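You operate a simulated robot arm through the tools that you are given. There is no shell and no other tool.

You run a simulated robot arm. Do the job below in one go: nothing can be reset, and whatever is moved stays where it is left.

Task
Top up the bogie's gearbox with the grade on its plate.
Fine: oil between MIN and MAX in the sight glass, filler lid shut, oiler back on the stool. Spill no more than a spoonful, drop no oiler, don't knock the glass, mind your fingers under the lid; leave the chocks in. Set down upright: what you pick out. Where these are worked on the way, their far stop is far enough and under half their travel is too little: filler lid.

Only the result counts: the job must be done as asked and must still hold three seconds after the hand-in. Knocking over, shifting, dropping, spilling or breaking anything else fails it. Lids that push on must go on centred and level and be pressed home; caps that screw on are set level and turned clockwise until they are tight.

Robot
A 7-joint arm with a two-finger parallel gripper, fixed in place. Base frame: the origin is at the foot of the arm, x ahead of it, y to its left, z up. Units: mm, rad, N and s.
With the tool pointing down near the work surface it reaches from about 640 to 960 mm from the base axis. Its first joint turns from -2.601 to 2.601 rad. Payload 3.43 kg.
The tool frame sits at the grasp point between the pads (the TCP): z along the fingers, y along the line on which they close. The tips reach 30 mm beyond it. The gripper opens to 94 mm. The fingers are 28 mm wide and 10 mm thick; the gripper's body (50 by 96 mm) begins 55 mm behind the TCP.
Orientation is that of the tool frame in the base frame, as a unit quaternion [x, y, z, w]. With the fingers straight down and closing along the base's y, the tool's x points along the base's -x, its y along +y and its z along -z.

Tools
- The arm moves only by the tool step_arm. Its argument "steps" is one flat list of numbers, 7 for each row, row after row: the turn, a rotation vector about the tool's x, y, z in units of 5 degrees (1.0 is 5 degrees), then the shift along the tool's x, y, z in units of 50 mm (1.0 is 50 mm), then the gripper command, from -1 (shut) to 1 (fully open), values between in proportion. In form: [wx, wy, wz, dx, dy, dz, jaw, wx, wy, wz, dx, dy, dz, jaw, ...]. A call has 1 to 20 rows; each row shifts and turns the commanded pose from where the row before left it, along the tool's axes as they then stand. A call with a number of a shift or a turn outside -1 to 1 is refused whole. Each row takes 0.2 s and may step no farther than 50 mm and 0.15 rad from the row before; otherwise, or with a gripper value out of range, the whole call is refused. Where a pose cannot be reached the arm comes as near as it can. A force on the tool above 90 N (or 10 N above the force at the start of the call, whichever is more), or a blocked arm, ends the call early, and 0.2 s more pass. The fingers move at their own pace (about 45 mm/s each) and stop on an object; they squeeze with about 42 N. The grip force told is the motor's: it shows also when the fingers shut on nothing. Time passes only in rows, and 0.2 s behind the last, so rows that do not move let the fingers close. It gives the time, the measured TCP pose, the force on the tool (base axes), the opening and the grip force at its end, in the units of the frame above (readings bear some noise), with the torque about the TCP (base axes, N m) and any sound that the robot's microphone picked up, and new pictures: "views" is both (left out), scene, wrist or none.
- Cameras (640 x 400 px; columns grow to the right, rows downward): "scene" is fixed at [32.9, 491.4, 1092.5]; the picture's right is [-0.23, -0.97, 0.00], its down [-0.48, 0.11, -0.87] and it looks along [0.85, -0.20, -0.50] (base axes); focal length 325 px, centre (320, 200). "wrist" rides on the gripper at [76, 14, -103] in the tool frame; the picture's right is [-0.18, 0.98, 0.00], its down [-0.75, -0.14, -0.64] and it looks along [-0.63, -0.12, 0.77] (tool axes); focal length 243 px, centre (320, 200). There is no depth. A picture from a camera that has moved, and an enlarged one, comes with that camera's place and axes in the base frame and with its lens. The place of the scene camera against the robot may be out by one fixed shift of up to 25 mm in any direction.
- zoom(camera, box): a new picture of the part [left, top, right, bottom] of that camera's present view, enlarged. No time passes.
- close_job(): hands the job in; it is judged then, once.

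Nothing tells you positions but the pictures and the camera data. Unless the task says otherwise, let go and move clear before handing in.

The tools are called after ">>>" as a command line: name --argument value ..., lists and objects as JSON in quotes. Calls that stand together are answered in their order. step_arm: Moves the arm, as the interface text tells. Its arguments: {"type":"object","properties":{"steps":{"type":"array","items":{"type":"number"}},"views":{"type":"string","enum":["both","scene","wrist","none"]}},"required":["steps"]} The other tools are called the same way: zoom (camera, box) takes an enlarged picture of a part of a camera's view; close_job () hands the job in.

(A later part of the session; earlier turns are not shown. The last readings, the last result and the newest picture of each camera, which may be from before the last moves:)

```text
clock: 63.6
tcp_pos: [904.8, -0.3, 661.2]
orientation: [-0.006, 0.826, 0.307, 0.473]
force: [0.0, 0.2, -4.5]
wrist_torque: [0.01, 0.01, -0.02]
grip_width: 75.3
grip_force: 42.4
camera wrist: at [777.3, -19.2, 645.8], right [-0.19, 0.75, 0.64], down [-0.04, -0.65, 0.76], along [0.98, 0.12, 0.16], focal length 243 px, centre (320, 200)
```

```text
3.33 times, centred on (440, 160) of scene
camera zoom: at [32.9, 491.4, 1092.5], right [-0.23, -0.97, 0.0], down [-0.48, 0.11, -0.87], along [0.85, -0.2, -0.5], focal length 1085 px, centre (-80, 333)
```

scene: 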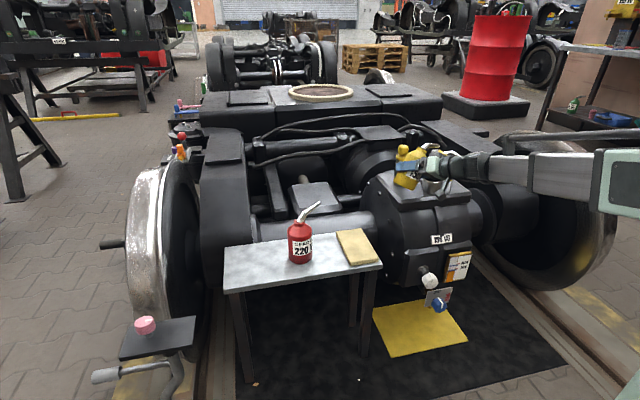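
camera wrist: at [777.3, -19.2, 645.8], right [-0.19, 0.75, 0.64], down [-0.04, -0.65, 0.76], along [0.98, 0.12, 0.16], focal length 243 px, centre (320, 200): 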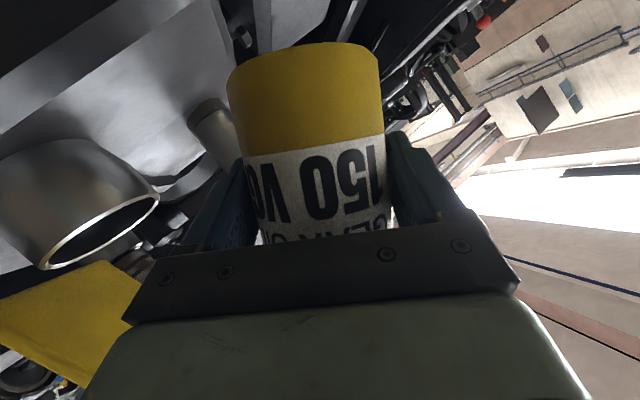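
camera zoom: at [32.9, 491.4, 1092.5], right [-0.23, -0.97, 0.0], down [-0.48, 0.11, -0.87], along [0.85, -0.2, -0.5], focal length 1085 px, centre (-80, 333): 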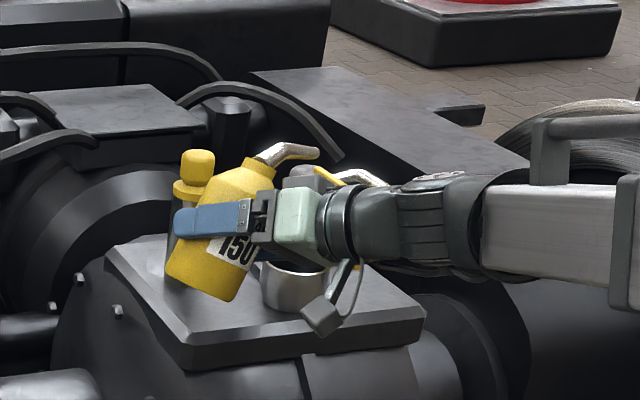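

The wrist view shows the neck rim centre near (948, −109) and the spout tip is on course above it. I'm tipping on to 50° while lowering.

>>> step_arm --steps '[-0.4226, 0, 0.9063, 0.155, 0.005, 0.072, -1, -0.4226, 0, 0.9063, 0.147, -0.023, 0.068, -1, -0.4226, 0, 0.9063, 0.133, -0.052, 0.062, -1, -0.4226, 0, 0.9063, 0.115, -0.079, 0.054, -1]'

>>> zoom --camera "scene" --box '[380, 120, 500, 210]'

>>> zoom --camera "scene" --box '[440, 245, 480, 285]'

```text
clock: 64.6
tcp_pos: [900.0, 12.7, 631.3]
orientation: [0.091, 0.791, 0.436, 0.418]
force: [0.5, 0.2, -4.4]
wrist_torque: [0.02, 0.01, 0.0]
grip_width: 75.5
grip_force: 42.2
camera wrist: at [771.9, -4.4, 626.0], right [-0.1, 0.5, 0.86], down [0.03, -0.86, 0.5], along [0.99, 0.08, 0.07], focal length 243 px, centre (320, 200)
```

scene: 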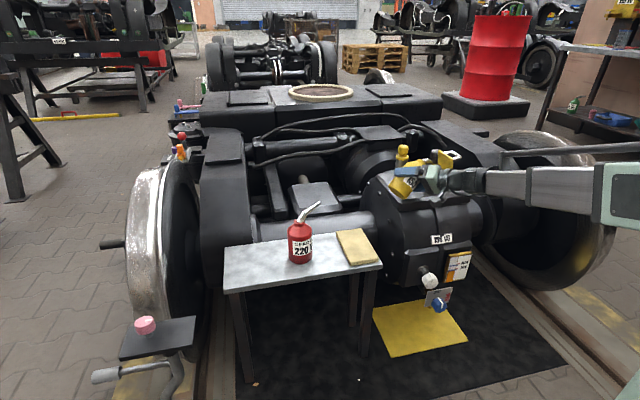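
wrist: 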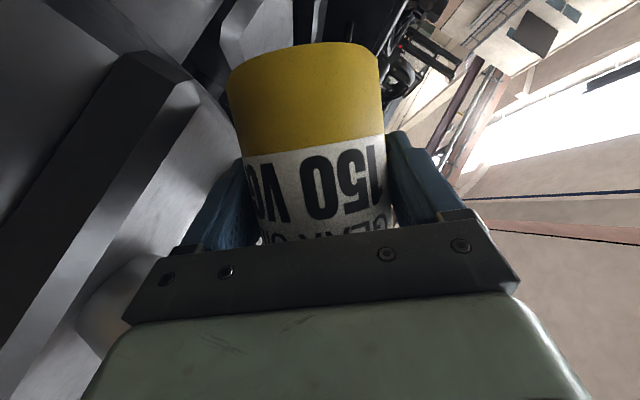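

```text
4.44 times, centred on (440, 165) of scene
camera zoom: at [32.9, 491.4, 1092.5], right [-0.23, -0.97, 0.0], down [-0.48, 0.11, -0.87], along [0.85, -0.2, -0.5], focal length 1446 px, centre (-213, 356)
```

zoom: 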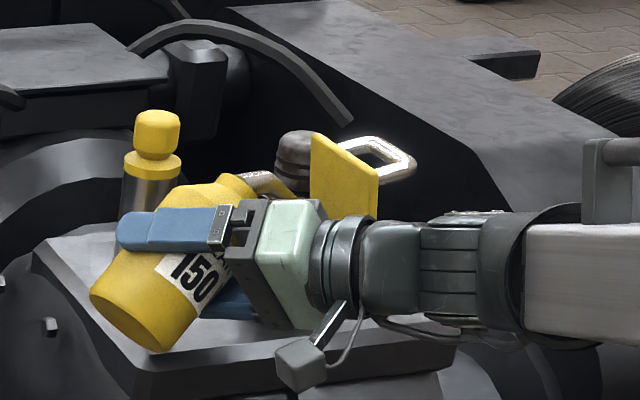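

```text
10.00 times, centred on (460, 265) of scene
camera zoom: at [32.9, 491.4, 1092.5], right [-0.23, -0.97, 0.0], down [-0.48, 0.11, -0.87], along [0.85, -0.2, -0.5], focal length 3254 px, centre (-1080, -450)
```

zoom: 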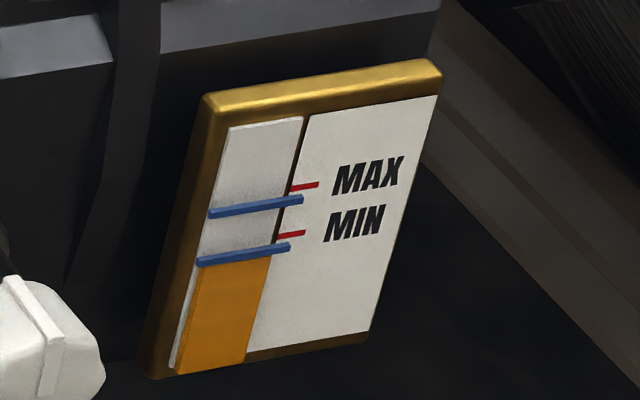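

The sight glass stays in view of the scene camera. I'm tipping to 60° with the tip lowered near the rim.

>>> step_arm --steps '[-0.4226, 0, 0.9063, 0.096, -0.102, 0.045, -1, -0.4226, 0, 0.9063, 0.059, -0.101, 0.028, -1, 0, 0, 0, 0, 0, 0, -1]' --views "wrist"

>>> zoom --camera "scene" --box '[380, 120, 500, 210]'

>>> zoom --camera "scene" --box '[440, 245, 480, 285]'

```text
clock: 65.4
tcp_pos: [900.4, 11.4, 618.3]
orientation: [0.138, 0.766, 0.495, 0.385]
force: [-0.6, -0.9, -4.2]
wrist_torque: [0.01, 0.0, 0.01]
grip_width: 75.3
grip_force: 42.2
camera wrist: at [771.5, -3.7, 618.2], right [-0.05, 0.35, 0.93], down [0.06, -0.93, 0.35], along [1.0, 0.07, 0.02], focal length 243 px, centre (320, 200)
```

wrist: 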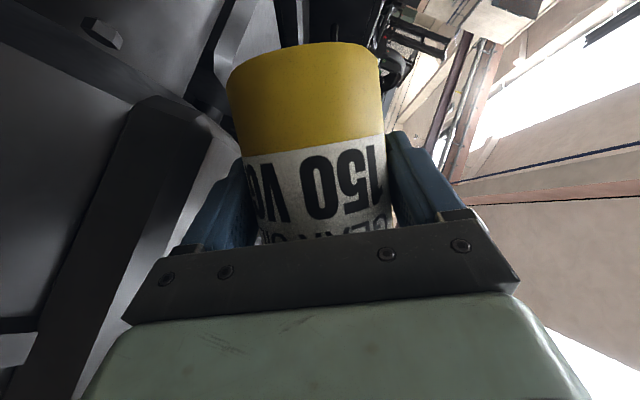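

```text
4.44 times, centred on (440, 165) of scene
camera zoom: at [32.9, 491.4, 1092.5], right [-0.23, -0.97, 0.0], down [-0.48, 0.11, -0.87], along [0.85, -0.2, -0.5], focal length 1446 px, centre (-213, 356)
```

zoom: 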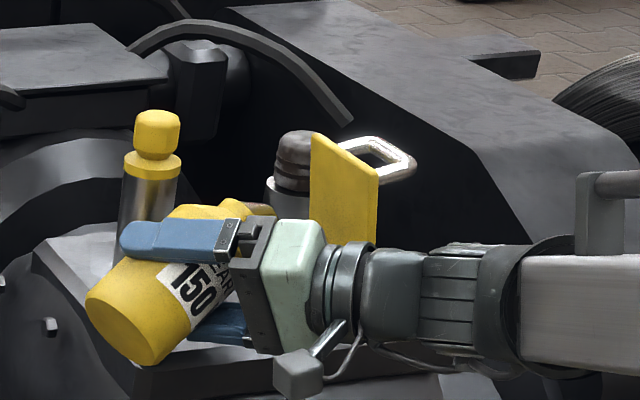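

```text
10.00 times, centred on (460, 265) of scene
camera zoom: at [32.9, 491.4, 1092.5], right [-0.23, -0.97, 0.0], down [-0.48, 0.11, -0.87], along [0.85, -0.2, -0.5], focal length 3254 px, centre (-1080, -450)
```

zoom: 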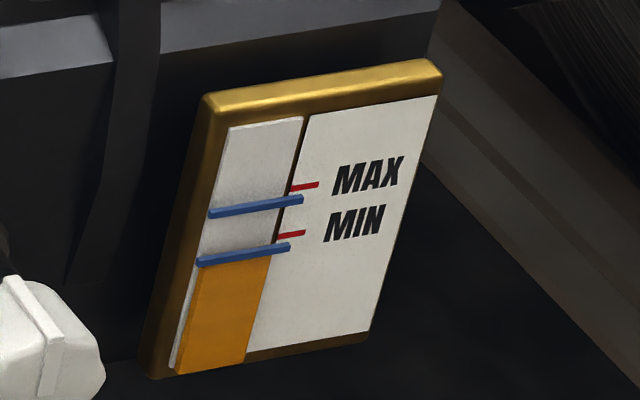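

>>> step_arm --steps '[-0.4226, 0, 0.9063, 0.008, -0.064, 0.004, -1, 0, 0, 0, 0, 0, 0, -1, 0, 0, 0, 0, 0, 0, -1]' --views "none"

>>> zoom --camera "scene" --box '[440, 245, 480, 285]'

>>> zoom --camera "scene" --box '[380, 120, 500, 210]'

```text
clock: 66.2
tcp_pos: [899.4, 11.5, 614.9]
orientation: [0.161, 0.75, 0.525, 0.368]
force: [0.2, -0.4, -3.9]
wrist_torque: [-0.01, 0.0, -0.01]
grip_width: 75.7
grip_force: 42.1
```

```text
10.00 times, centred on (460, 265) of scene
camera zoom: at [32.9, 491.4, 1092.5], right [-0.23, -0.97, 0.0], down [-0.48, 0.11, -0.87], along [0.85, -0.2, -0.5], focal length 3254 px, centre (-1080, -450)
```

zoom: 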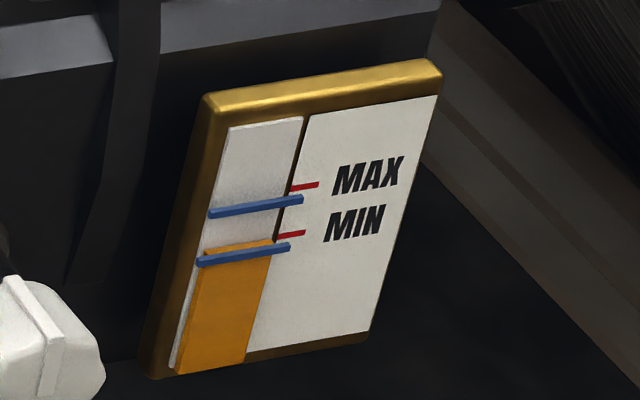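

```text
4.44 times, centred on (440, 165) of scene
camera zoom: at [32.9, 491.4, 1092.5], right [-0.23, -0.97, 0.0], down [-0.48, 0.11, -0.87], along [0.85, -0.2, -0.5], focal length 1446 px, centre (-213, 356)
```

zoom: 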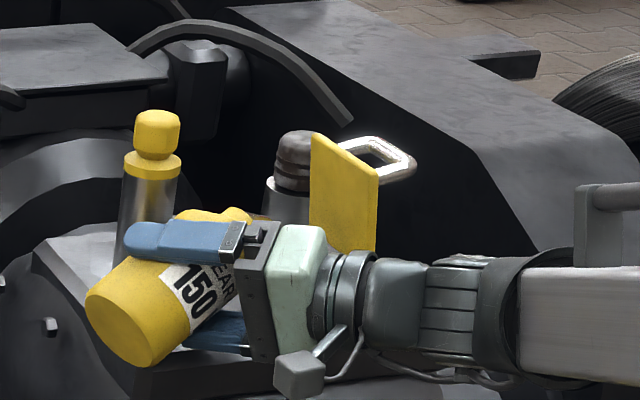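

Oil is flowing into the neck and the level is just above the lower bar. I'm holding for one short beat more.

>>> step_arm --steps '[0, 0, 0, 0, 0, 0, -1]' --views "none"

>>> zoom --camera "scene" --box '[440, 245, 480, 285]'

```text
clock: 66.6
tcp_pos: [900.3, 11.8, 615.6]
orientation: [0.16, 0.751, 0.525, 0.368]
force: [0.4, -0.1, -3.8]
wrist_torque: [0.01, 0.0, 0.02]
grip_width: 75.3
grip_force: 42.0
```

```text
10.00 times, centred on (460, 265) of scene
camera zoom: at [32.9, 491.4, 1092.5], right [-0.23, -0.97, 0.0], down [-0.48, 0.11, -0.87], along [0.85, -0.2, -0.5], focal length 3254 px, centre (-1080, -450)
```

zoom: 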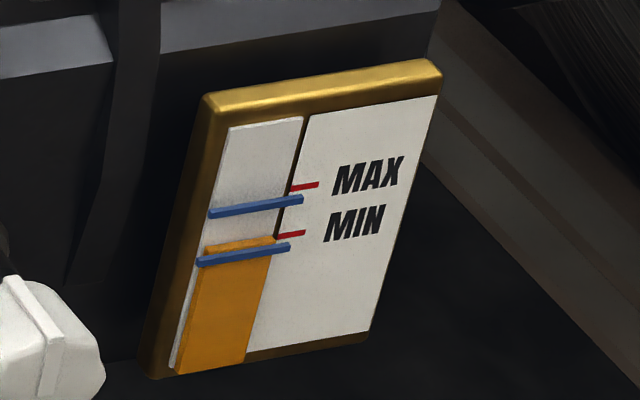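

The flow is easing off at this angle. I'm tipping 2.5° more.

>>> step_arm --steps '[-0.2113, 0, 0.4531, -0.06, 0.09, -0.028, -1]' --views "none"

>>> zoom --camera "scene" --box '[440, 245, 480, 285]'

```text
clock: 67.0
tcp_pos: [902.5, 10.9, 620.8]
orientation: [0.172, 0.743, 0.539, 0.358]
force: [-1.0, -0.4, -4.2]
wrist_torque: [0.04, 0.06, 0.02]
grip_width: 75.4
grip_force: 42.2
```

```text
10.00 times, centred on (460, 265) of scene
camera zoom: at [32.9, 491.4, 1092.5], right [-0.23, -0.97, 0.0], down [-0.48, 0.11, -0.87], along [0.85, -0.2, -0.5], focal length 3254 px, centre (-1080, -450)
```

zoom: 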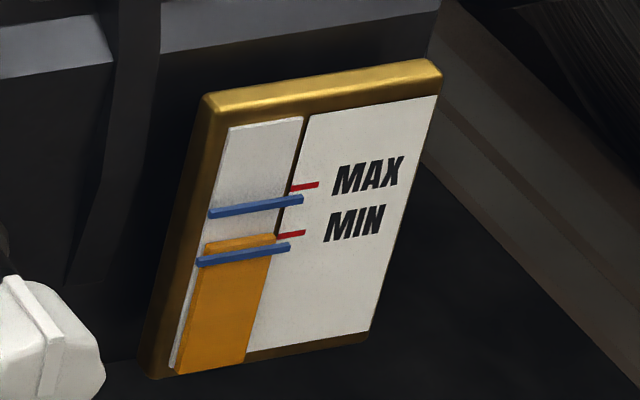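

>>> step_arm --steps '[0, 0, 0, 0, 0, 0, -1]' --views "none"

>>> zoom --camera "scene" --box '[444, 256, 464, 276]'

```text
clock: 67.4
tcp_pos: [901.0, 10.9, 620.6]
orientation: [0.172, 0.742, 0.539, 0.359]
force: [0.9, 0.2, -4.0]
wrist_torque: [0.03, -0.01, 0.02]
grip_width: 75.6
grip_force: 41.7
```

```text
16.00 times, centred on (454, 266) of scene
camera zoom: at [32.9, 491.4, 1092.5], right [-0.23, -0.97, 0.0], down [-0.48, 0.11, -0.87], along [0.85, -0.2, -0.5], focal length 5207 px, centre (-1824, -856)
```

zoom: 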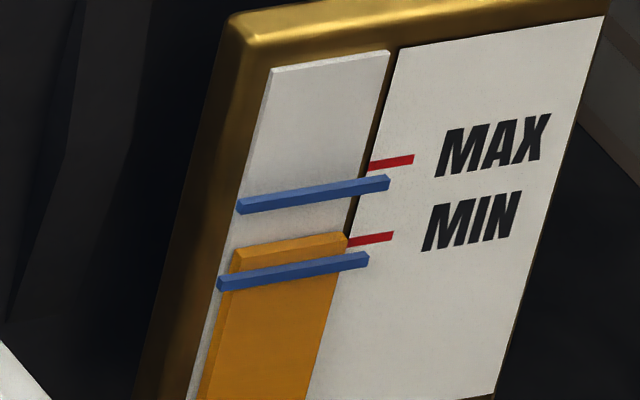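

The oil surface is just above MIN, about 15% of the way to MAX. I'm tipping another 5° gently.

>>> step_arm --steps '[-0.2113, 0, 0.4531, -0.06, 0.09, -0.028, -1, -0.2113, 0, 0.4531, -0.06, 0.091, -0.028, -1]' --views "none"

>>> zoom --camera "scene" --box '[444, 256, 464, 276]'

>>> zoom --camera "scene" --box '[380, 120, 500, 210]'

```text
clock: 68.0
tcp_pos: [901.7, 7.3, 631.4]
orientation: [0.194, 0.725, 0.567, 0.34]
force: [-0.1, -0.4, -4.3]
wrist_torque: [0.0, 0.03, -0.02]
grip_width: 75.5
grip_force: 42.2
```

```text
16.00 times, centred on (454, 266) of scene
camera zoom: at [32.9, 491.4, 1092.5], right [-0.23, -0.97, 0.0], down [-0.48, 0.11, -0.87], along [0.85, -0.2, -0.5], focal length 5207 px, centre (-1824, -856)
```

zoom: 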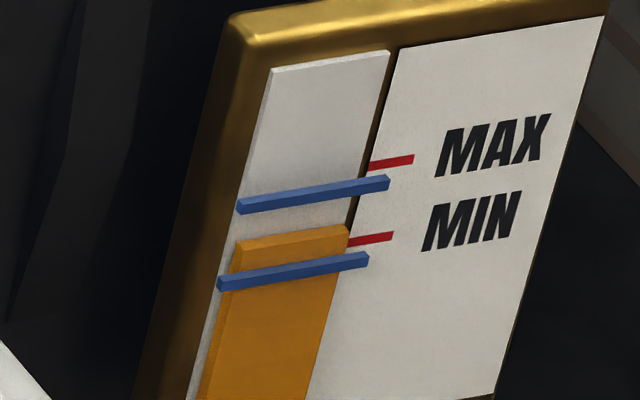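

```text
4.44 times, centred on (440, 165) of scene
camera zoom: at [32.9, 491.4, 1092.5], right [-0.23, -0.97, 0.0], down [-0.48, 0.11, -0.87], along [0.85, -0.2, -0.5], focal length 1446 px, centre (-213, 356)
```

zoom: 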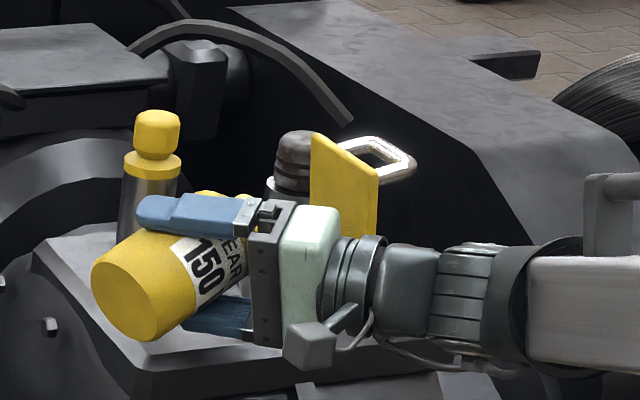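

>>> step_arm --steps '[0, 0, 0, 0, 0, 0, -1]' --views "none"

>>> zoom --camera "scene" --box '[444, 256, 464, 276]'

```text
clock: 68.4
tcp_pos: [901.8, 8.2, 631.6]
orientation: [0.194, 0.725, 0.566, 0.341]
force: [-0.1, 0.6, -3.2]
wrist_torque: [0.02, 0.02, -0.01]
grip_width: 75.6
grip_force: 41.6
```

```text
16.00 times, centred on (454, 266) of scene
camera zoom: at [32.9, 491.4, 1092.5], right [-0.23, -0.97, 0.0], down [-0.48, 0.11, -0.87], along [0.85, -0.2, -0.5], focal length 5207 px, centre (-1824, -856)
```

zoom: 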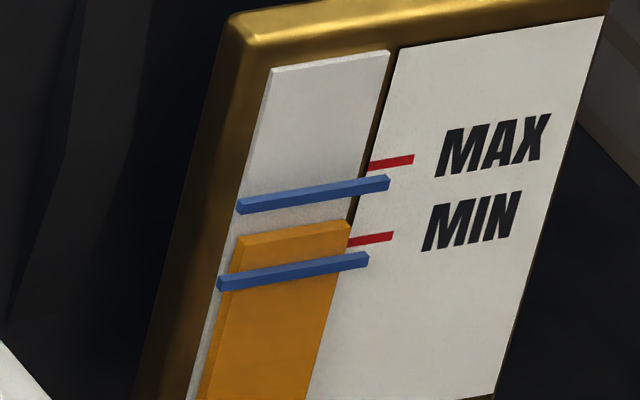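

Rising slowly and steadily. I'm holding a bit longer.

>>> step_arm --steps '[0, 0, 0, 0, 0, 0, -1, 0, 0, 0, 0, 0, 0, -1]' --views "none"

>>> zoom --camera "scene" --box '[444, 256, 464, 276]'

```text
clock: 69.0
tcp_pos: [902.0, 7.1, 631.3]
orientation: [0.194, 0.726, 0.566, 0.34]
force: [0.3, -0.7, -4.7]
wrist_torque: [-0.02, 0.02, -0.01]
grip_width: 75.5
grip_force: 42.6
```

```text
16.00 times, centred on (454, 266) of scene
camera zoom: at [32.9, 491.4, 1092.5], right [-0.23, -0.97, 0.0], down [-0.48, 0.11, -0.87], along [0.85, -0.2, -0.5], focal length 5207 px, centre (-1824, -856)
```

zoom: 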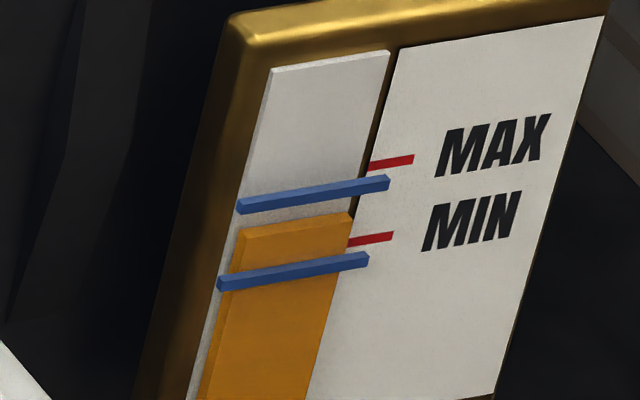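

The level is mid-way between MIN and MAX, so I'm rolling the oiler back now with the tip kept over the neck.

>>> step_arm --steps '[0.4226, 0, -0.9063, 0.045, 0.016, 0.021, -1, 0.4226, 0, -0.9063, 0.03, 0.014, 0.014, -1, 0.4226, 0, -0.9063, 0.01, 0.006, 0.004, -1, 0.4226, 0, -0.9063, 0, 0, 0, -1, 0, 0, 0, 0, 0, 0, -1]' --views "none"

>>> zoom --camera "scene" --box '[444, 256, 464, 276]'

>>> zoom --camera "scene" --box '[380, 120, 500, 210]'

```text
clock: 70.2
tcp_pos: [900.7, 13.1, 630.4]
orientation: [0.103, 0.787, 0.45, 0.41]
force: [0.0, -1.1, -3.8]
wrist_torque: [0.0, 0.06, 0.03]
grip_width: 75.6
grip_force: 42.1
```

```text
16.00 times, centred on (454, 266) of scene
camera zoom: at [32.9, 491.4, 1092.5], right [-0.23, -0.97, 0.0], down [-0.48, 0.11, -0.87], along [0.85, -0.2, -0.5], focal length 5207 px, centre (-1824, -856)
```

zoom: 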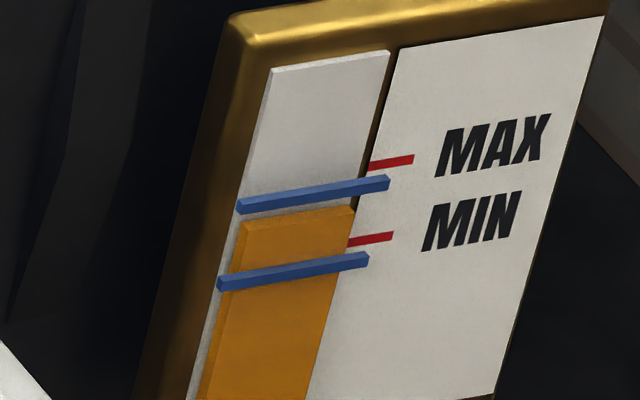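

```text
4.44 times, centred on (440, 165) of scene
camera zoom: at [32.9, 491.4, 1092.5], right [-0.23, -0.97, 0.0], down [-0.48, 0.11, -0.87], along [0.85, -0.2, -0.5], focal length 1446 px, centre (-213, 356)
```

zoom: 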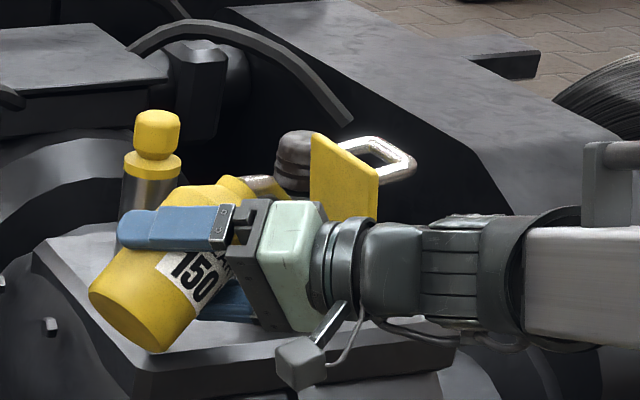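

The level sits between MIN and MAX. I'm returning the oiler to upright while lifting away.

>>> step_arm --steps '[0.4226, 0, -0.9063, -0.049, 0.137, 0.01, -1, 0.4226, 0, -0.9063, -0.06, 0.133, 0.005, -1, 0.4226, 0, -0.9063, -0.07, 0.129, 0, -1, 0.4226, 0, -0.9063, -0.08, 0.122, -0.004, -1, 0.4226, 0, -0.9063, -0.089, 0.115, -0.008, -1, 0.4226, 0, -0.9063, -0.098, 0.108, -0.013, -1, 0.4226, 0, -0.9063, -0.106, 0.099, -0.016, -1, 0.4226, 0, -0.9063, -0.114, 0.09, -0.02, -1, 0.4226, 0, -0.9063, -0.12, 0.08, -0.023, -1, 0.4226, 0, -0.9063, -0.126, 0.069, -0.026, -1, 0.2113, 0, -0.4531, -0.066, 0.029, -0.014, -1, 0, 0, 0, 0, 0, 0, -1]'

>>> zoom --camera "scene" --box '[444, 256, 464, 276]'

>>> zoom --camera "scene" --box '[360, 100, 520, 220]'

```text
clock: 72.8
tcp_pos: [906.1, 43.5, 702.2]
orientation: [-0.147, 0.83, 0.094, 0.53]
force: [0.2, 0.1, -4.3]
wrist_torque: [0.0, -0.04, 0.01]
grip_width: 75.5
grip_force: 41.6
camera wrist: at [782.5, 13.4, 676.2], right [-0.26, 0.95, 0.17], down [-0.2, -0.22, 0.95], along [0.94, 0.22, 0.25], focal length 243 px, centre (320, 200)
```

scene: 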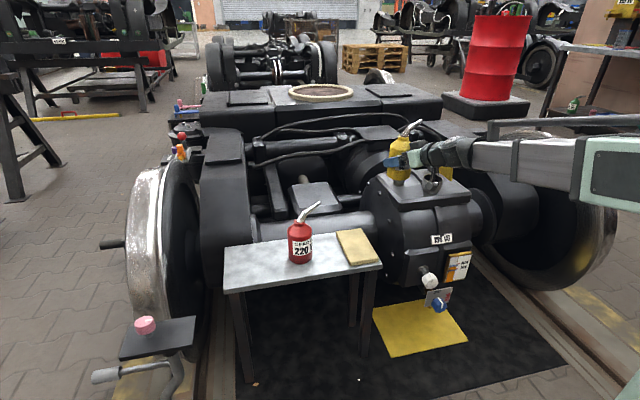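
wrist: 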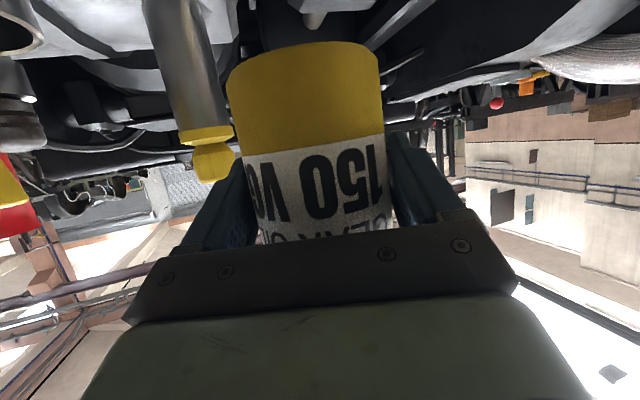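

```text
16.00 times, centred on (454, 266) of scene
camera zoom: at [32.9, 491.4, 1092.5], right [-0.23, -0.97, 0.0], down [-0.48, 0.11, -0.87], along [0.85, -0.2, -0.5], focal length 5207 px, centre (-1824, -856)
```

zoom: 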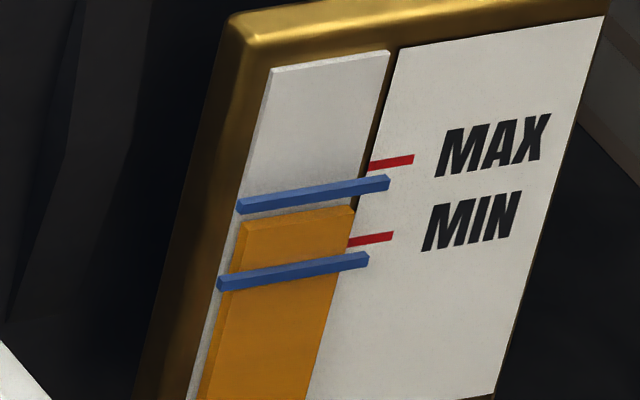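

```text
3.33 times, centred on (440, 160) of scene
camera zoom: at [32.9, 491.4, 1092.5], right [-0.23, -0.97, 0.0], down [-0.48, 0.11, -0.87], along [0.85, -0.2, -0.5], focal length 1085 px, centre (-80, 333)
```

zoom: 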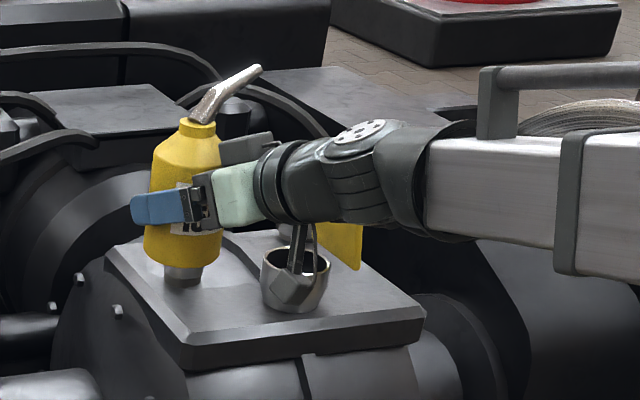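

The level is stable about half-way between MIN and MAX, with no spill visible. I'm carrying the oiler back above its old spot on the stool.

>>> step_arm --steps '[0, 0, 0, -0.0519, 0.647, 0.1178, -1, 0, 0, 0, -0.0519, 0.647, 0.1178, -1, 0, 0, 0, -0.0519, 0.647, 0.1178, -1, 0, 0, 0, -0.0519, 0.647, 0.1178, -1, 0, 0, 0, -0.0519, 0.647, 0.1178, -1, 0, 0, 0, -0.0519, 0.647, 0.1178, -1, 0, 0, 0, -0.0519, 0.647, 0.1178, -1, 0, 0, 0, -0.0519, 0.647, 0.1178, -1, 0, 0, 0, -0.0519, 0.647, 0.1178, -1, 0, 0, 0, -0.0519, 0.647, 0.1178, -1, 0, 0, 0, -0.0519, 0.647, 0.1178, -1, 0, 0, 0, -0.0519, 0.647, 0.1178, -1, 0, 0, 0, -0.0519, 0.647, 0.1178, -1, 0, 0, 0, -0.0519, 0.647, 0.1178, -1, 0, 0, 0, -0.0519, 0.647, 0.1178, -1, 0, 0, 0, -0.0519, 0.647, 0.1178, -1, 0, 0, 0, 0, 0, 0, -1]' --views "scene"

```text
clock: 76.4
tcp_pos: [825.0, 566.1, 698.2]
orientation: [-0.147, 0.83, 0.093, 0.53]
force: [0.1, -0.3, -4.0]
wrist_torque: [-0.04, -0.01, -0.04]
grip_width: 75.3
grip_force: 42.2
```

scene: 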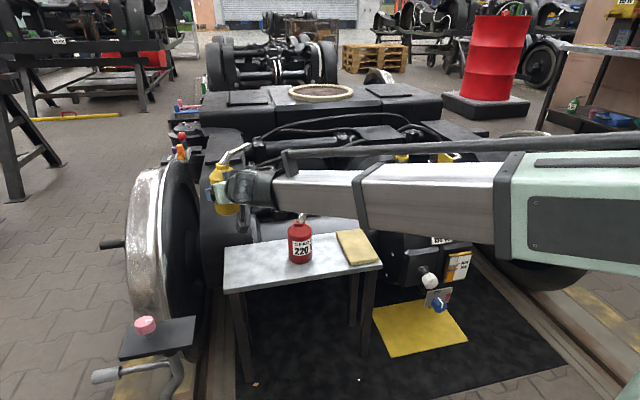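

>>> step_arm --steps '[0, 0, 0, 0.649, 0, 0.3025, -1, 0, 0, 0, 0.649, 0, 0.3025, -1, 0, 0, 0, 0.649, 0, 0.3025, -1, 0, 0, 0, 0.649, 0, 0.3025, -1, 0, 0, 0, 0.254, 0, 0.118, -1, 0, 0, 0, 0.254, 0, 0.118, -1, 0, 0, 0, 0.254, 0, 0.118, -1, 0, 0, 0, 0, 0, 0, -1]' --views "both"

>>> zoom --camera "scene" --box '[190, 180, 350, 300]'

```text
clock: 78.2
tcp_pos: [825.0, 565.7, 515.0]
orientation: [-0.146, 0.83, 0.093, 0.529]
force: [-0.8, 0.3, -4.9]
wrist_torque: [0.0, 0.01, 0.01]
grip_width: 75.4
grip_force: 42.2
camera wrist: at [701.2, 535.4, 489.6], right [-0.26, 0.95, 0.17], down [-0.2, -0.22, 0.95], along [0.94, 0.22, 0.25], focal length 243 px, centre (320, 200)
```

scene: 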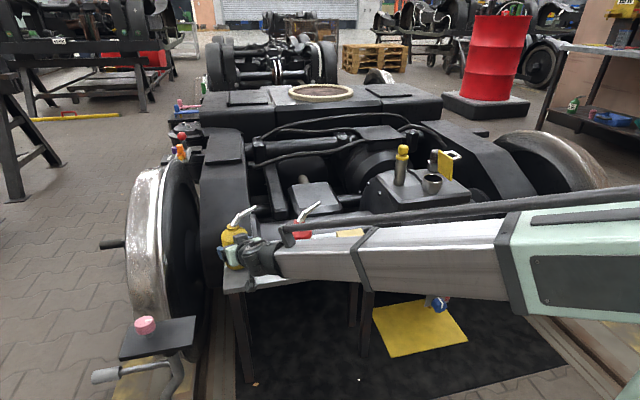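
wrist: 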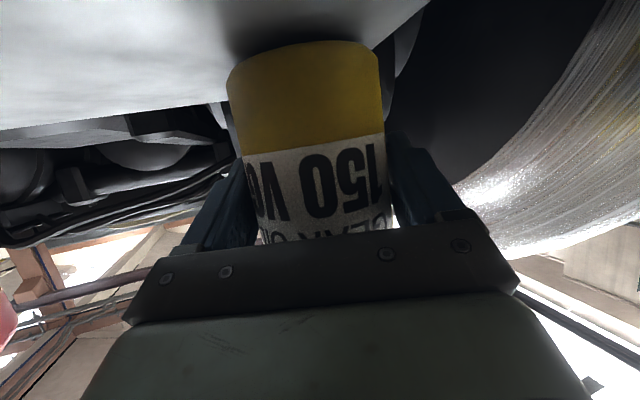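

```text
3.33 times, centred on (270, 240) of scene
camera zoom: at [32.9, 491.4, 1092.5], right [-0.23, -0.97, 0.0], down [-0.48, 0.11, -0.87], along [0.85, -0.2, -0.5], focal length 1085 px, centre (487, 67)
```

zoom: 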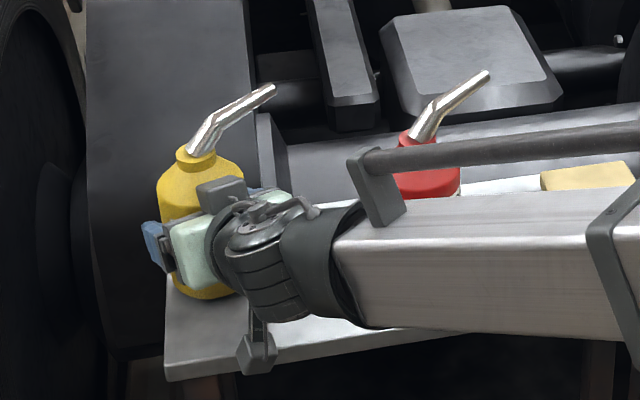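

About 8 mm above the stool. I'm easing down in small steps until the load comes off.

>>> step_arm --steps '[0, 0, 0, 0.05, 0, 0.0233, -1, 0, 0, 0, 0.05, 0, 0.0233, -1, 0, 0, 0, 0, 0, 0, -1]' --views "none"

>>> step_arm --steps '[0, 0, 0, 0.03, 0, 0.014, -1, 0, 0, 0, 0, 0, 0, -1]' --views "none"

```text
clock: 79.0
tcp_pos: [825.7, 565.5, 508.5]
orientation: [-0.147, 0.83, 0.093, 0.53]
force: [0.3, 0.6, -5.1]
wrist_torque: [-0.01, 0.01, 0.03]
grip_width: 75.4
grip_force: 41.8
```

```text
clock: 79.6
tcp_pos: [824.5, 566.8, 507.9]
orientation: [-0.147, 0.83, 0.093, 0.53]
force: [-3.5, -0.6, 5.5]
wrist_torque: [-0.27, -0.12, -0.08]
grip_width: 75.5
grip_force: 42.6
```

The can has touched down (load reversed to +5 N). I'm opening and withdrawing back along the tool axis.

>>> step_arm --steps '[0, 0, 0, 0, 0, 0, 1, 0, 0, 0, 0, 0, 0, 1, 0, 0, 0, 0, 0, 0, 1]' --views "wrist"

>>> zoom --camera "scene" --box '[190, 180, 350, 300]'

```text
clock: 80.4
tcp_pos: [824.5, 564.8, 508.1]
orientation: [-0.147, 0.83, 0.093, 0.53]
force: [0.6, -0.4, 0.5]
wrist_torque: [-0.01, -0.01, -0.01]
grip_width: 93.7
grip_force: 0.0
camera wrist: at [701.5, 535.5, 482.1], right [-0.26, 0.95, 0.17], down [-0.2, -0.22, 0.95], along [0.94, 0.22, 0.25], focal length 243 px, centre (320, 200)
```

wrist: 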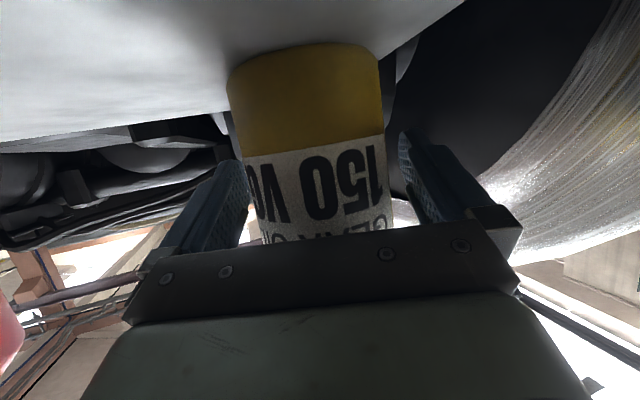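

```text
3.33 times, centred on (270, 240) of scene
camera zoom: at [32.9, 491.4, 1092.5], right [-0.23, -0.97, 0.0], down [-0.48, 0.11, -0.87], along [0.85, -0.2, -0.5], focal length 1085 px, centre (487, 67)
```

zoom: 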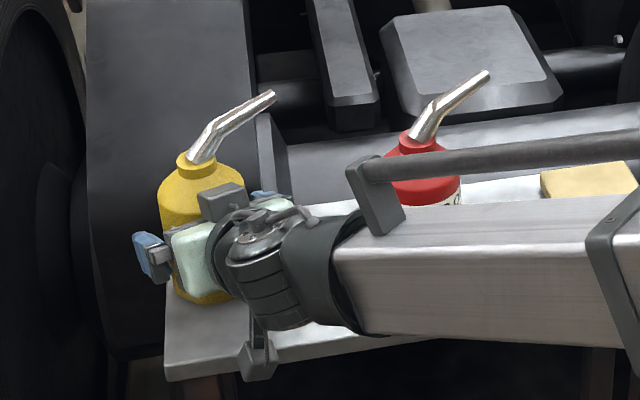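

>>> step_arm --steps '[0, 0, 0, 0, 0, -0.4, 1, 0, 0, 0, 0, 0, -0.55, 1, 0, 0, 0, 0, 0, -0.55, 1, 0, 0, 0, 0, 0, -0.55, 1, 0, 0, 0, 0, 0, -0.55, 1, 0, 0, 0, -0.85, 0, -0.4, 1, 0, 0, 0, -0.85, 0, -0.4, 1, 0, 0, 0, -0.85, 0, -0.4, 1]' --views "scene"

>>> step_arm --steps '[0, 1, 0, 0, 0, 0, 1, 0, 1, 0, 0, 0, 0, 1, 0, 1, 0, 0, 0, 0, 1, 0, 1, 0, 0, 0, 0, 1, 0, 1, 0, 0, 0, 0, 1, 0, 1, 0, 0, 0, 0, 1, 0, 1, 0, 0, 0, 0, 1, 0, 1, 0, 0, 0, 0, 1, 0, 1, 0, 0, 0, 0, 1, 0, 1, 0, 0, 0, 0, 1, 0, 1, 0, 0, 0, 0, 1, 0, 1, 0, 0, 0, 0, 1, 0, 1, 0, 0, 0, 0, 1, 0, 0, 0, 0, 0, -1, 1, 0, 0, 0, 0, 0, -0.5, 1]' --views "both"

```text
clock: 82.2
tcp_pos: [713.2, 525.0, 701.9]
orientation: [-0.147, 0.83, 0.093, 0.529]
force: [0.7, 0.1, 0.1]
wrist_torque: [-0.01, -0.02, -0.04]
grip_width: 93.9
grip_force: 0.1
```

scene: 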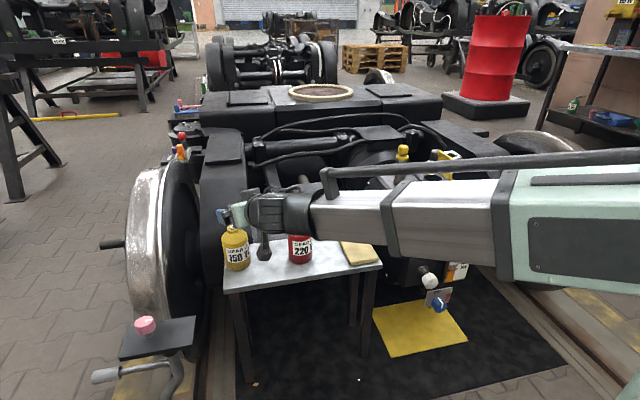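

```text
clock: 85.4
tcp_pos: [712.0, 525.5, 778.5]
orientation: [-0.174, 0.985, 0.001, 0.0]
force: [0.8, -0.2, 0.9]
wrist_torque: [-0.04, -0.05, 0.03]
grip_width: 94.0
grip_force: 0.0
camera wrist: at [635.4, 511.7, 880.6], right [-0.16, 0.99, 0.0], down [0.76, 0.13, 0.64], along [0.63, 0.1, -0.77], focal length 243 px, centre (320, 200)
```

scene: 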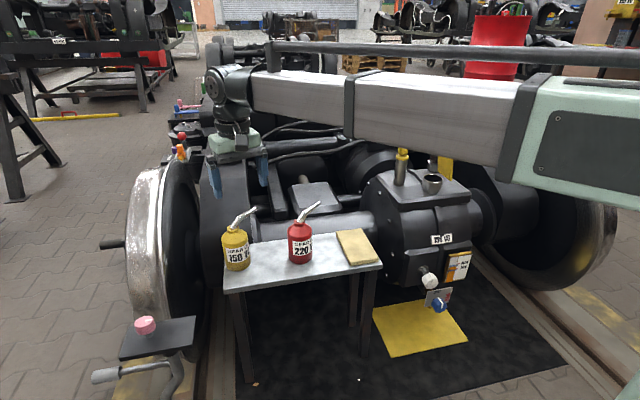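
wrist: 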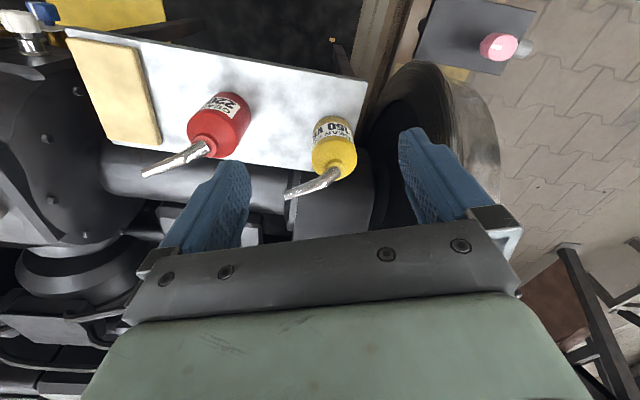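

The oiler is back on the stool, upright. Now I'm going back to shut the lid, first moving over to its −y side.

>>> step_arm --steps '[0, 0, 0, 0.0286, -0.8973, -0.0588, 1, 0, 0, 0, 0.0286, -0.8973, -0.0588, 1, 0, 0, 0, 0.0286, -0.8973, -0.0588, 1, 0, 0, 0, 0.0286, -0.8973, -0.0588, 1, 0, 0, 0, 0.0286, -0.8973, -0.0588, 1, 0, 0, 0, 0.0286, -0.8973, -0.0588, 1, 0, 0, 0, 0.0286, -0.8973, -0.0588, 1, 0, 0, 0, 0.0286, -0.8973, -0.0588, 1, 0, 0, 0, 0.0286, -0.8973, -0.0588, 1, 0, 0, 0, 0.0286, -0.8973, -0.0588, 1, 0, 0, 0, 0.0286, -0.8973, -0.0588, 1, 0, 0, 0, 0.0286, -0.8973, -0.0588, 1, 0, 0, 0, 0.0286, -0.8973, -0.0588, 1, 0, 0, 0, 0.0286, -0.8973, -0.0588, 1, 0, 0, 0, 0.0286, -0.8973, -0.0588, 1, 0, 0, 0, 0.0286, -0.8973, -0.0588, 1, 0, 0, 0, 0.0286, -0.8973, -0.0588, 1]' --views "none"

>>> step_arm --steps '[0, 0, -1, 0, 0, 0, 1, 0, 0, -1, 0, 0, 0, 1, 0, 0, -1, 0, 0, 0, 1, 0, 0, -1, 0, 0, 0, 1, 0, 0, -1, 0, 0, 0, 1, 0, 0, -1, 0, 0, 0, 1, 0, 0, -1, 0, 0, 0, 1, 0, 0, -1, 0, 0, 0, 1, 0, 0, -1, 0, 0, 0, 1, 0, 0, -1, 0, 0, 0, 1, 0, 0, -1, 0, 0, 0, 1, 0, 0, -1, 0, 0, 0, 1, 0, 0, -1, 0, 0, 0, 1, 0, 0, -1, 0, 0, 0, 1, 0, 0, 0, 0, 0, 0, 1]'

>>> zoom --camera "scene" --box '[410, 120, 480, 190]'

```text
clock: 89.0
tcp_pos: [952.8, -198.9, 828.1]
orientation: [-0.175, 0.985, 0.0, 0.001]
force: [-0.6, 0.6, 0.7]
wrist_torque: [0.01, -0.03, -0.02]
grip_width: 94.1
grip_force: 0.0
```

```text
clock: 92.2
tcp_pos: [952.9, -199.9, 826.7]
orientation: [0.708, -0.706, 0.0, -0.001]
force: [0.0, 0.3, -0.1]
wrist_torque: [-0.01, 0.01, -0.01]
grip_width: 94.4
grip_force: 0.1
camera wrist: at [937.0, -276.9, 930.0], right [-0.98, 0.18, 0.0], down [0.14, 0.75, 0.64], along [0.12, 0.63, -0.77], focal length 243 px, centre (320, 200)
```

scene: 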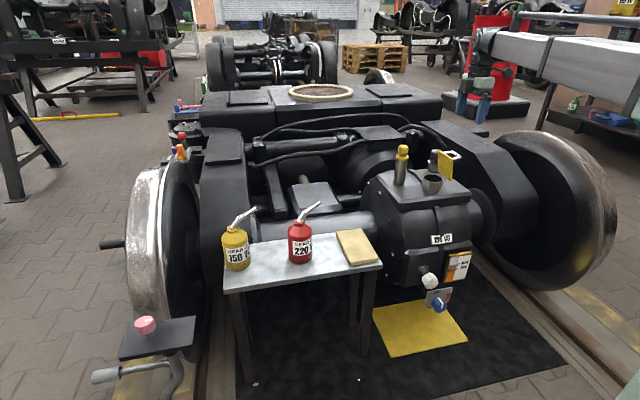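
wrist: 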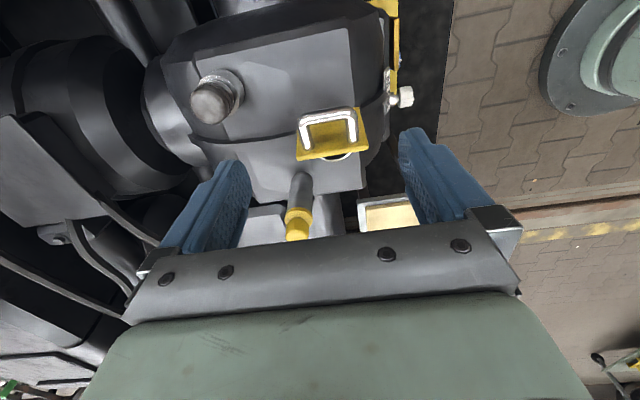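

```text
5.71 times, centred on (445, 155) of scene
camera zoom: at [32.9, 491.4, 1092.5], right [-0.23, -0.97, 0.0], down [-0.48, 0.11, -0.87], along [0.85, -0.2, -0.5], focal length 1860 px, centre (-394, 457)
```

zoom: 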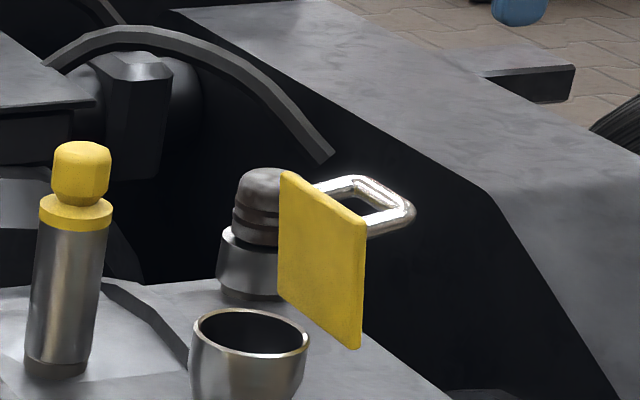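

>>> zoom --camera "wrist" --box '[250, 70, 410, 190]'

```text
3.33 times, centred on (330, 130) of wrist
camera zoom: at [937.0, -276.9, 930.0], right [-0.98, 0.18, 0.0], down [0.14, 0.75, 0.64], along [0.12, 0.63, -0.77], focal length 809 px, centre (287, 433)
```

zoom: 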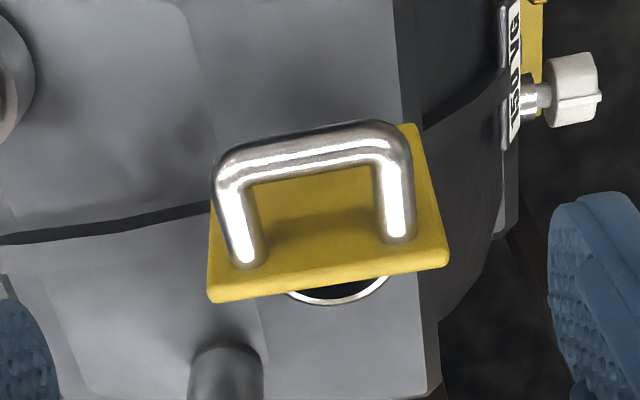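

The handle bar is at about (949, −182, 677) with the lid at about 82°. I'm tilting the tool 50° and going to a pre-grasp point behind it.

>>> step_arm --steps '[0, -1, 0, 0, 0, 0, 1, 0, -1, 0, 0, 0, 0, 1, 0, -1, 0, 0, 0, 0, 1, 0, -1, 0, 0, 0, 0, 1, 0, -1, 0, 0, 0, 0, 1, 0, -1, 0, 0, 0, 0, 1, 0, -1, 0, 0, 0, 0, 1, 0, -1, 0, 0, 0, 0, 1, 0, -1, 0, 0, 0, 0, 1, 0, -1, 0, 0, 0, 0, 1, 0, 0, 0, 0.687, 0.023, 0.226, 1, 0, 0, 0, 0.687, 0.023, 0.226, 1, 0, 0, 0, 0.687, 0.023, 0.226, 1, 0, 0, 0, 0, 0, 0, 1]'

>>> zoom --camera "wrist" --box '[200, 40, 440, 220]'

>>> zoom --camera "scene" --box '[410, 110, 490, 190]'

```text
clock: 95.2
tcp_pos: [950.0, -241.0, 726.4]
orientation: [0.641, -0.64, -0.298, -0.299]
force: [0.1, 0.0, 0.0]
wrist_torque: [0.0, 0.03, 0.01]
grip_width: 94.0
grip_force: 0.1
camera wrist: at [934.1, -369.0, 733.9], right [-0.98, 0.12, 0.14], down [0.14, -0.01, 0.99], along [0.12, 0.99, -0.01], focal length 243 px, centre (320, 200)
```

scene: 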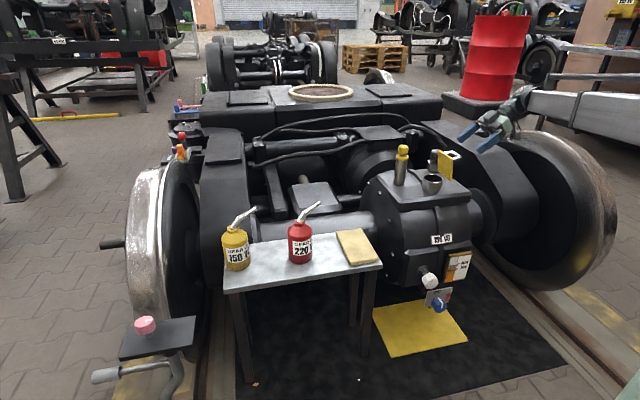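
wrist: 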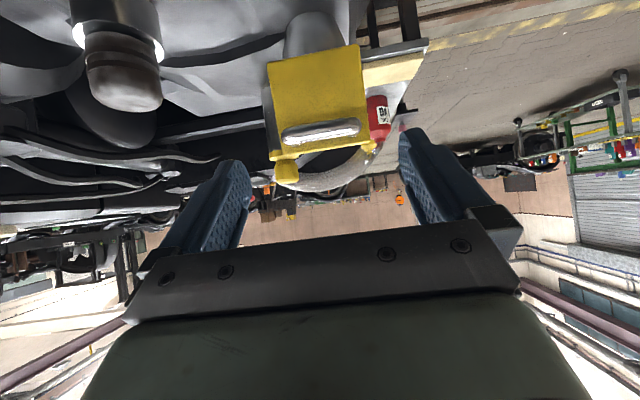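

```text
2.22 times, centred on (320, 130) of wrist
camera zoom: at [934.1, -369.0, 733.9], right [-0.98, 0.12, 0.14], down [0.14, -0.01, 0.99], along [0.12, 0.99, -0.01], focal length 539 px, centre (320, 356)
```

zoom: 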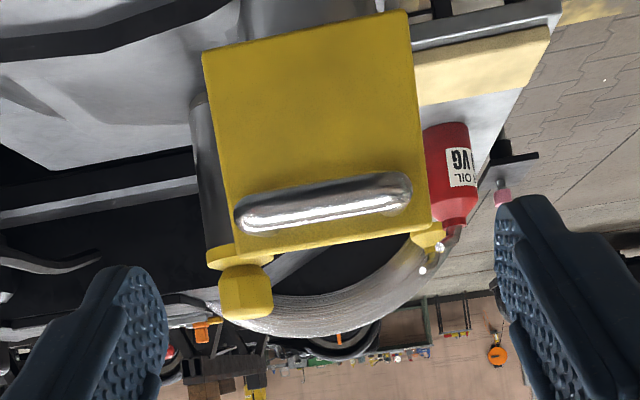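

```text
5.00 times, centred on (450, 150) of scene
camera zoom: at [32.9, 491.4, 1092.5], right [-0.23, -0.97, 0.0], down [-0.48, 0.11, -0.87], along [0.85, -0.2, -0.5], focal length 1627 px, centre (-330, 450)
```

zoom: 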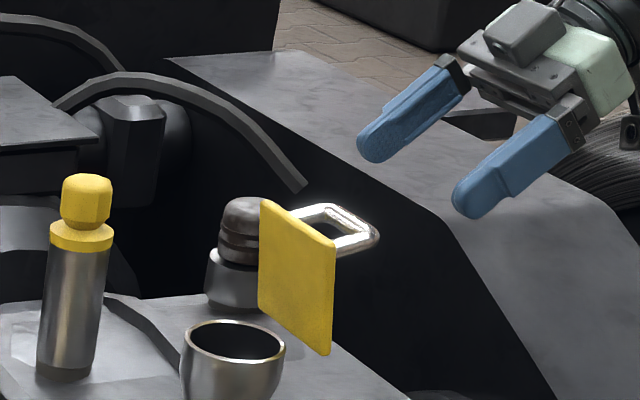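

>>> step_arm --steps '[0, 0, 0, -0.03, 0, 0.35, 1, 0, 0, 0, 0, 0, 0.35, 1, 0, 0, 0, 0, 0, 0.35, 1, 0, 0, 0, 0, 0, 0.35, 1, 0, 0, 0, 0, 0, 0, -1, 0, 0, 0, 0, 0, 0, -1, 0, 0, 0, 0, 0, 0, -1, 0, 0, 0, 0, 0, 0, -1]' --views "wrist"

>>> zoom --camera "scene" --box '[410, 110, 490, 190]'

```text
clock: 97.0
tcp_pos: [950.4, -185.4, 683.1]
orientation: [0.641, -0.641, -0.298, -0.299]
force: [4.4, 2.3, -0.5]
wrist_torque: [0.09, -0.28, -0.34]
grip_width: 65.6
grip_force: 44.9
camera wrist: at [934.5, -313.8, 690.6], right [-0.98, 0.12, 0.14], down [0.14, -0.01, 0.99], along [0.12, 0.99, -0.01], focal length 243 px, centre (320, 200)
```

wrist: 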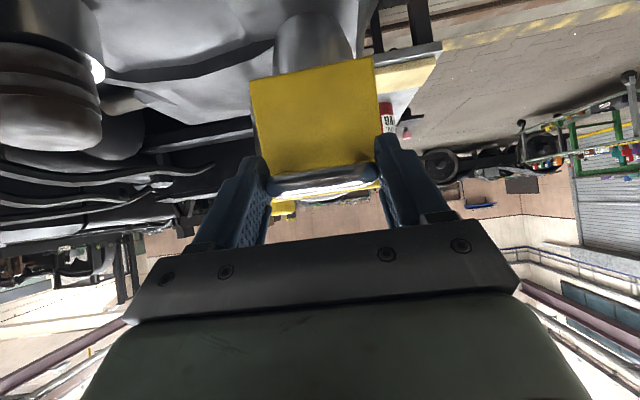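

```text
5.00 times, centred on (450, 150) of scene
camera zoom: at [32.9, 491.4, 1092.5], right [-0.23, -0.97, 0.0], down [-0.48, 0.11, -0.87], along [0.85, -0.2, -0.5], focal length 1627 px, centre (-330, 450)
```

zoom: 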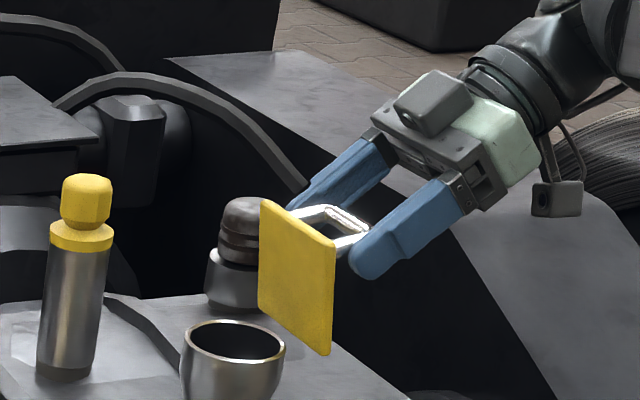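

Handle gripped (65.6 mm). I'm lowering the lid along its arc, first down to about 42°.

>>> step_arm --steps '[0, 0.61, 0, -0.135, 0, 0.078, -1, 0, 0.61, 0, -0.134, 0, 0.084, -1, 0, 0.61, 0, -0.128, 0, 0.086, -1, 0, 0.61, 0, -0.128, 0, 0.091, -1, 0, 0.61, 0, -0.124, 0, 0.094, -1, 0, 0.61, 0, -0.122, 0, 0.102, -1, 0, 0.61, 0, -0.117, 0, 0.103, -1, 0, 0.61, 0, -0.113, 0, 0.105, -1, 0, 0, 0, 0, 0, 0, -1]' --views "none"

>>> zoom --camera "scene" --box '[410, 130, 470, 190]'

```text
clock: 99.0
tcp_pos: [950.2, -125.0, 684.2]
orientation: [-0.689, 0.69, 0.155, 0.157]
force: [13.4, -16.7, -5.0]
wrist_torque: [-1.27, 0.06, -0.08]
grip_width: 65.5
grip_force: 45.2
```

```text
6.67 times, centred on (440, 160) of scene
camera zoom: at [32.9, 491.4, 1092.5], right [-0.23, -0.97, 0.0], down [-0.48, 0.11, -0.87], along [0.85, -0.2, -0.5], focal length 2170 px, centre (-480, 467)
```

zoom: 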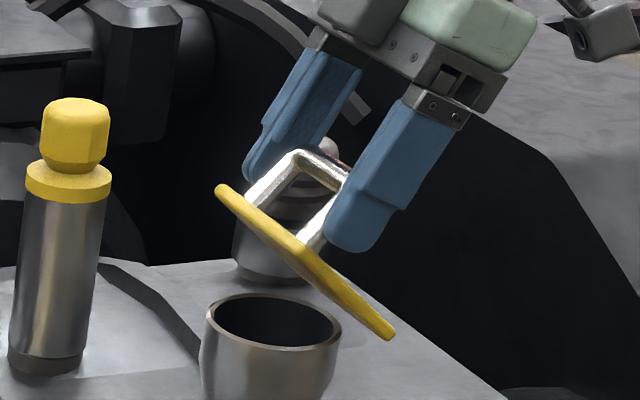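

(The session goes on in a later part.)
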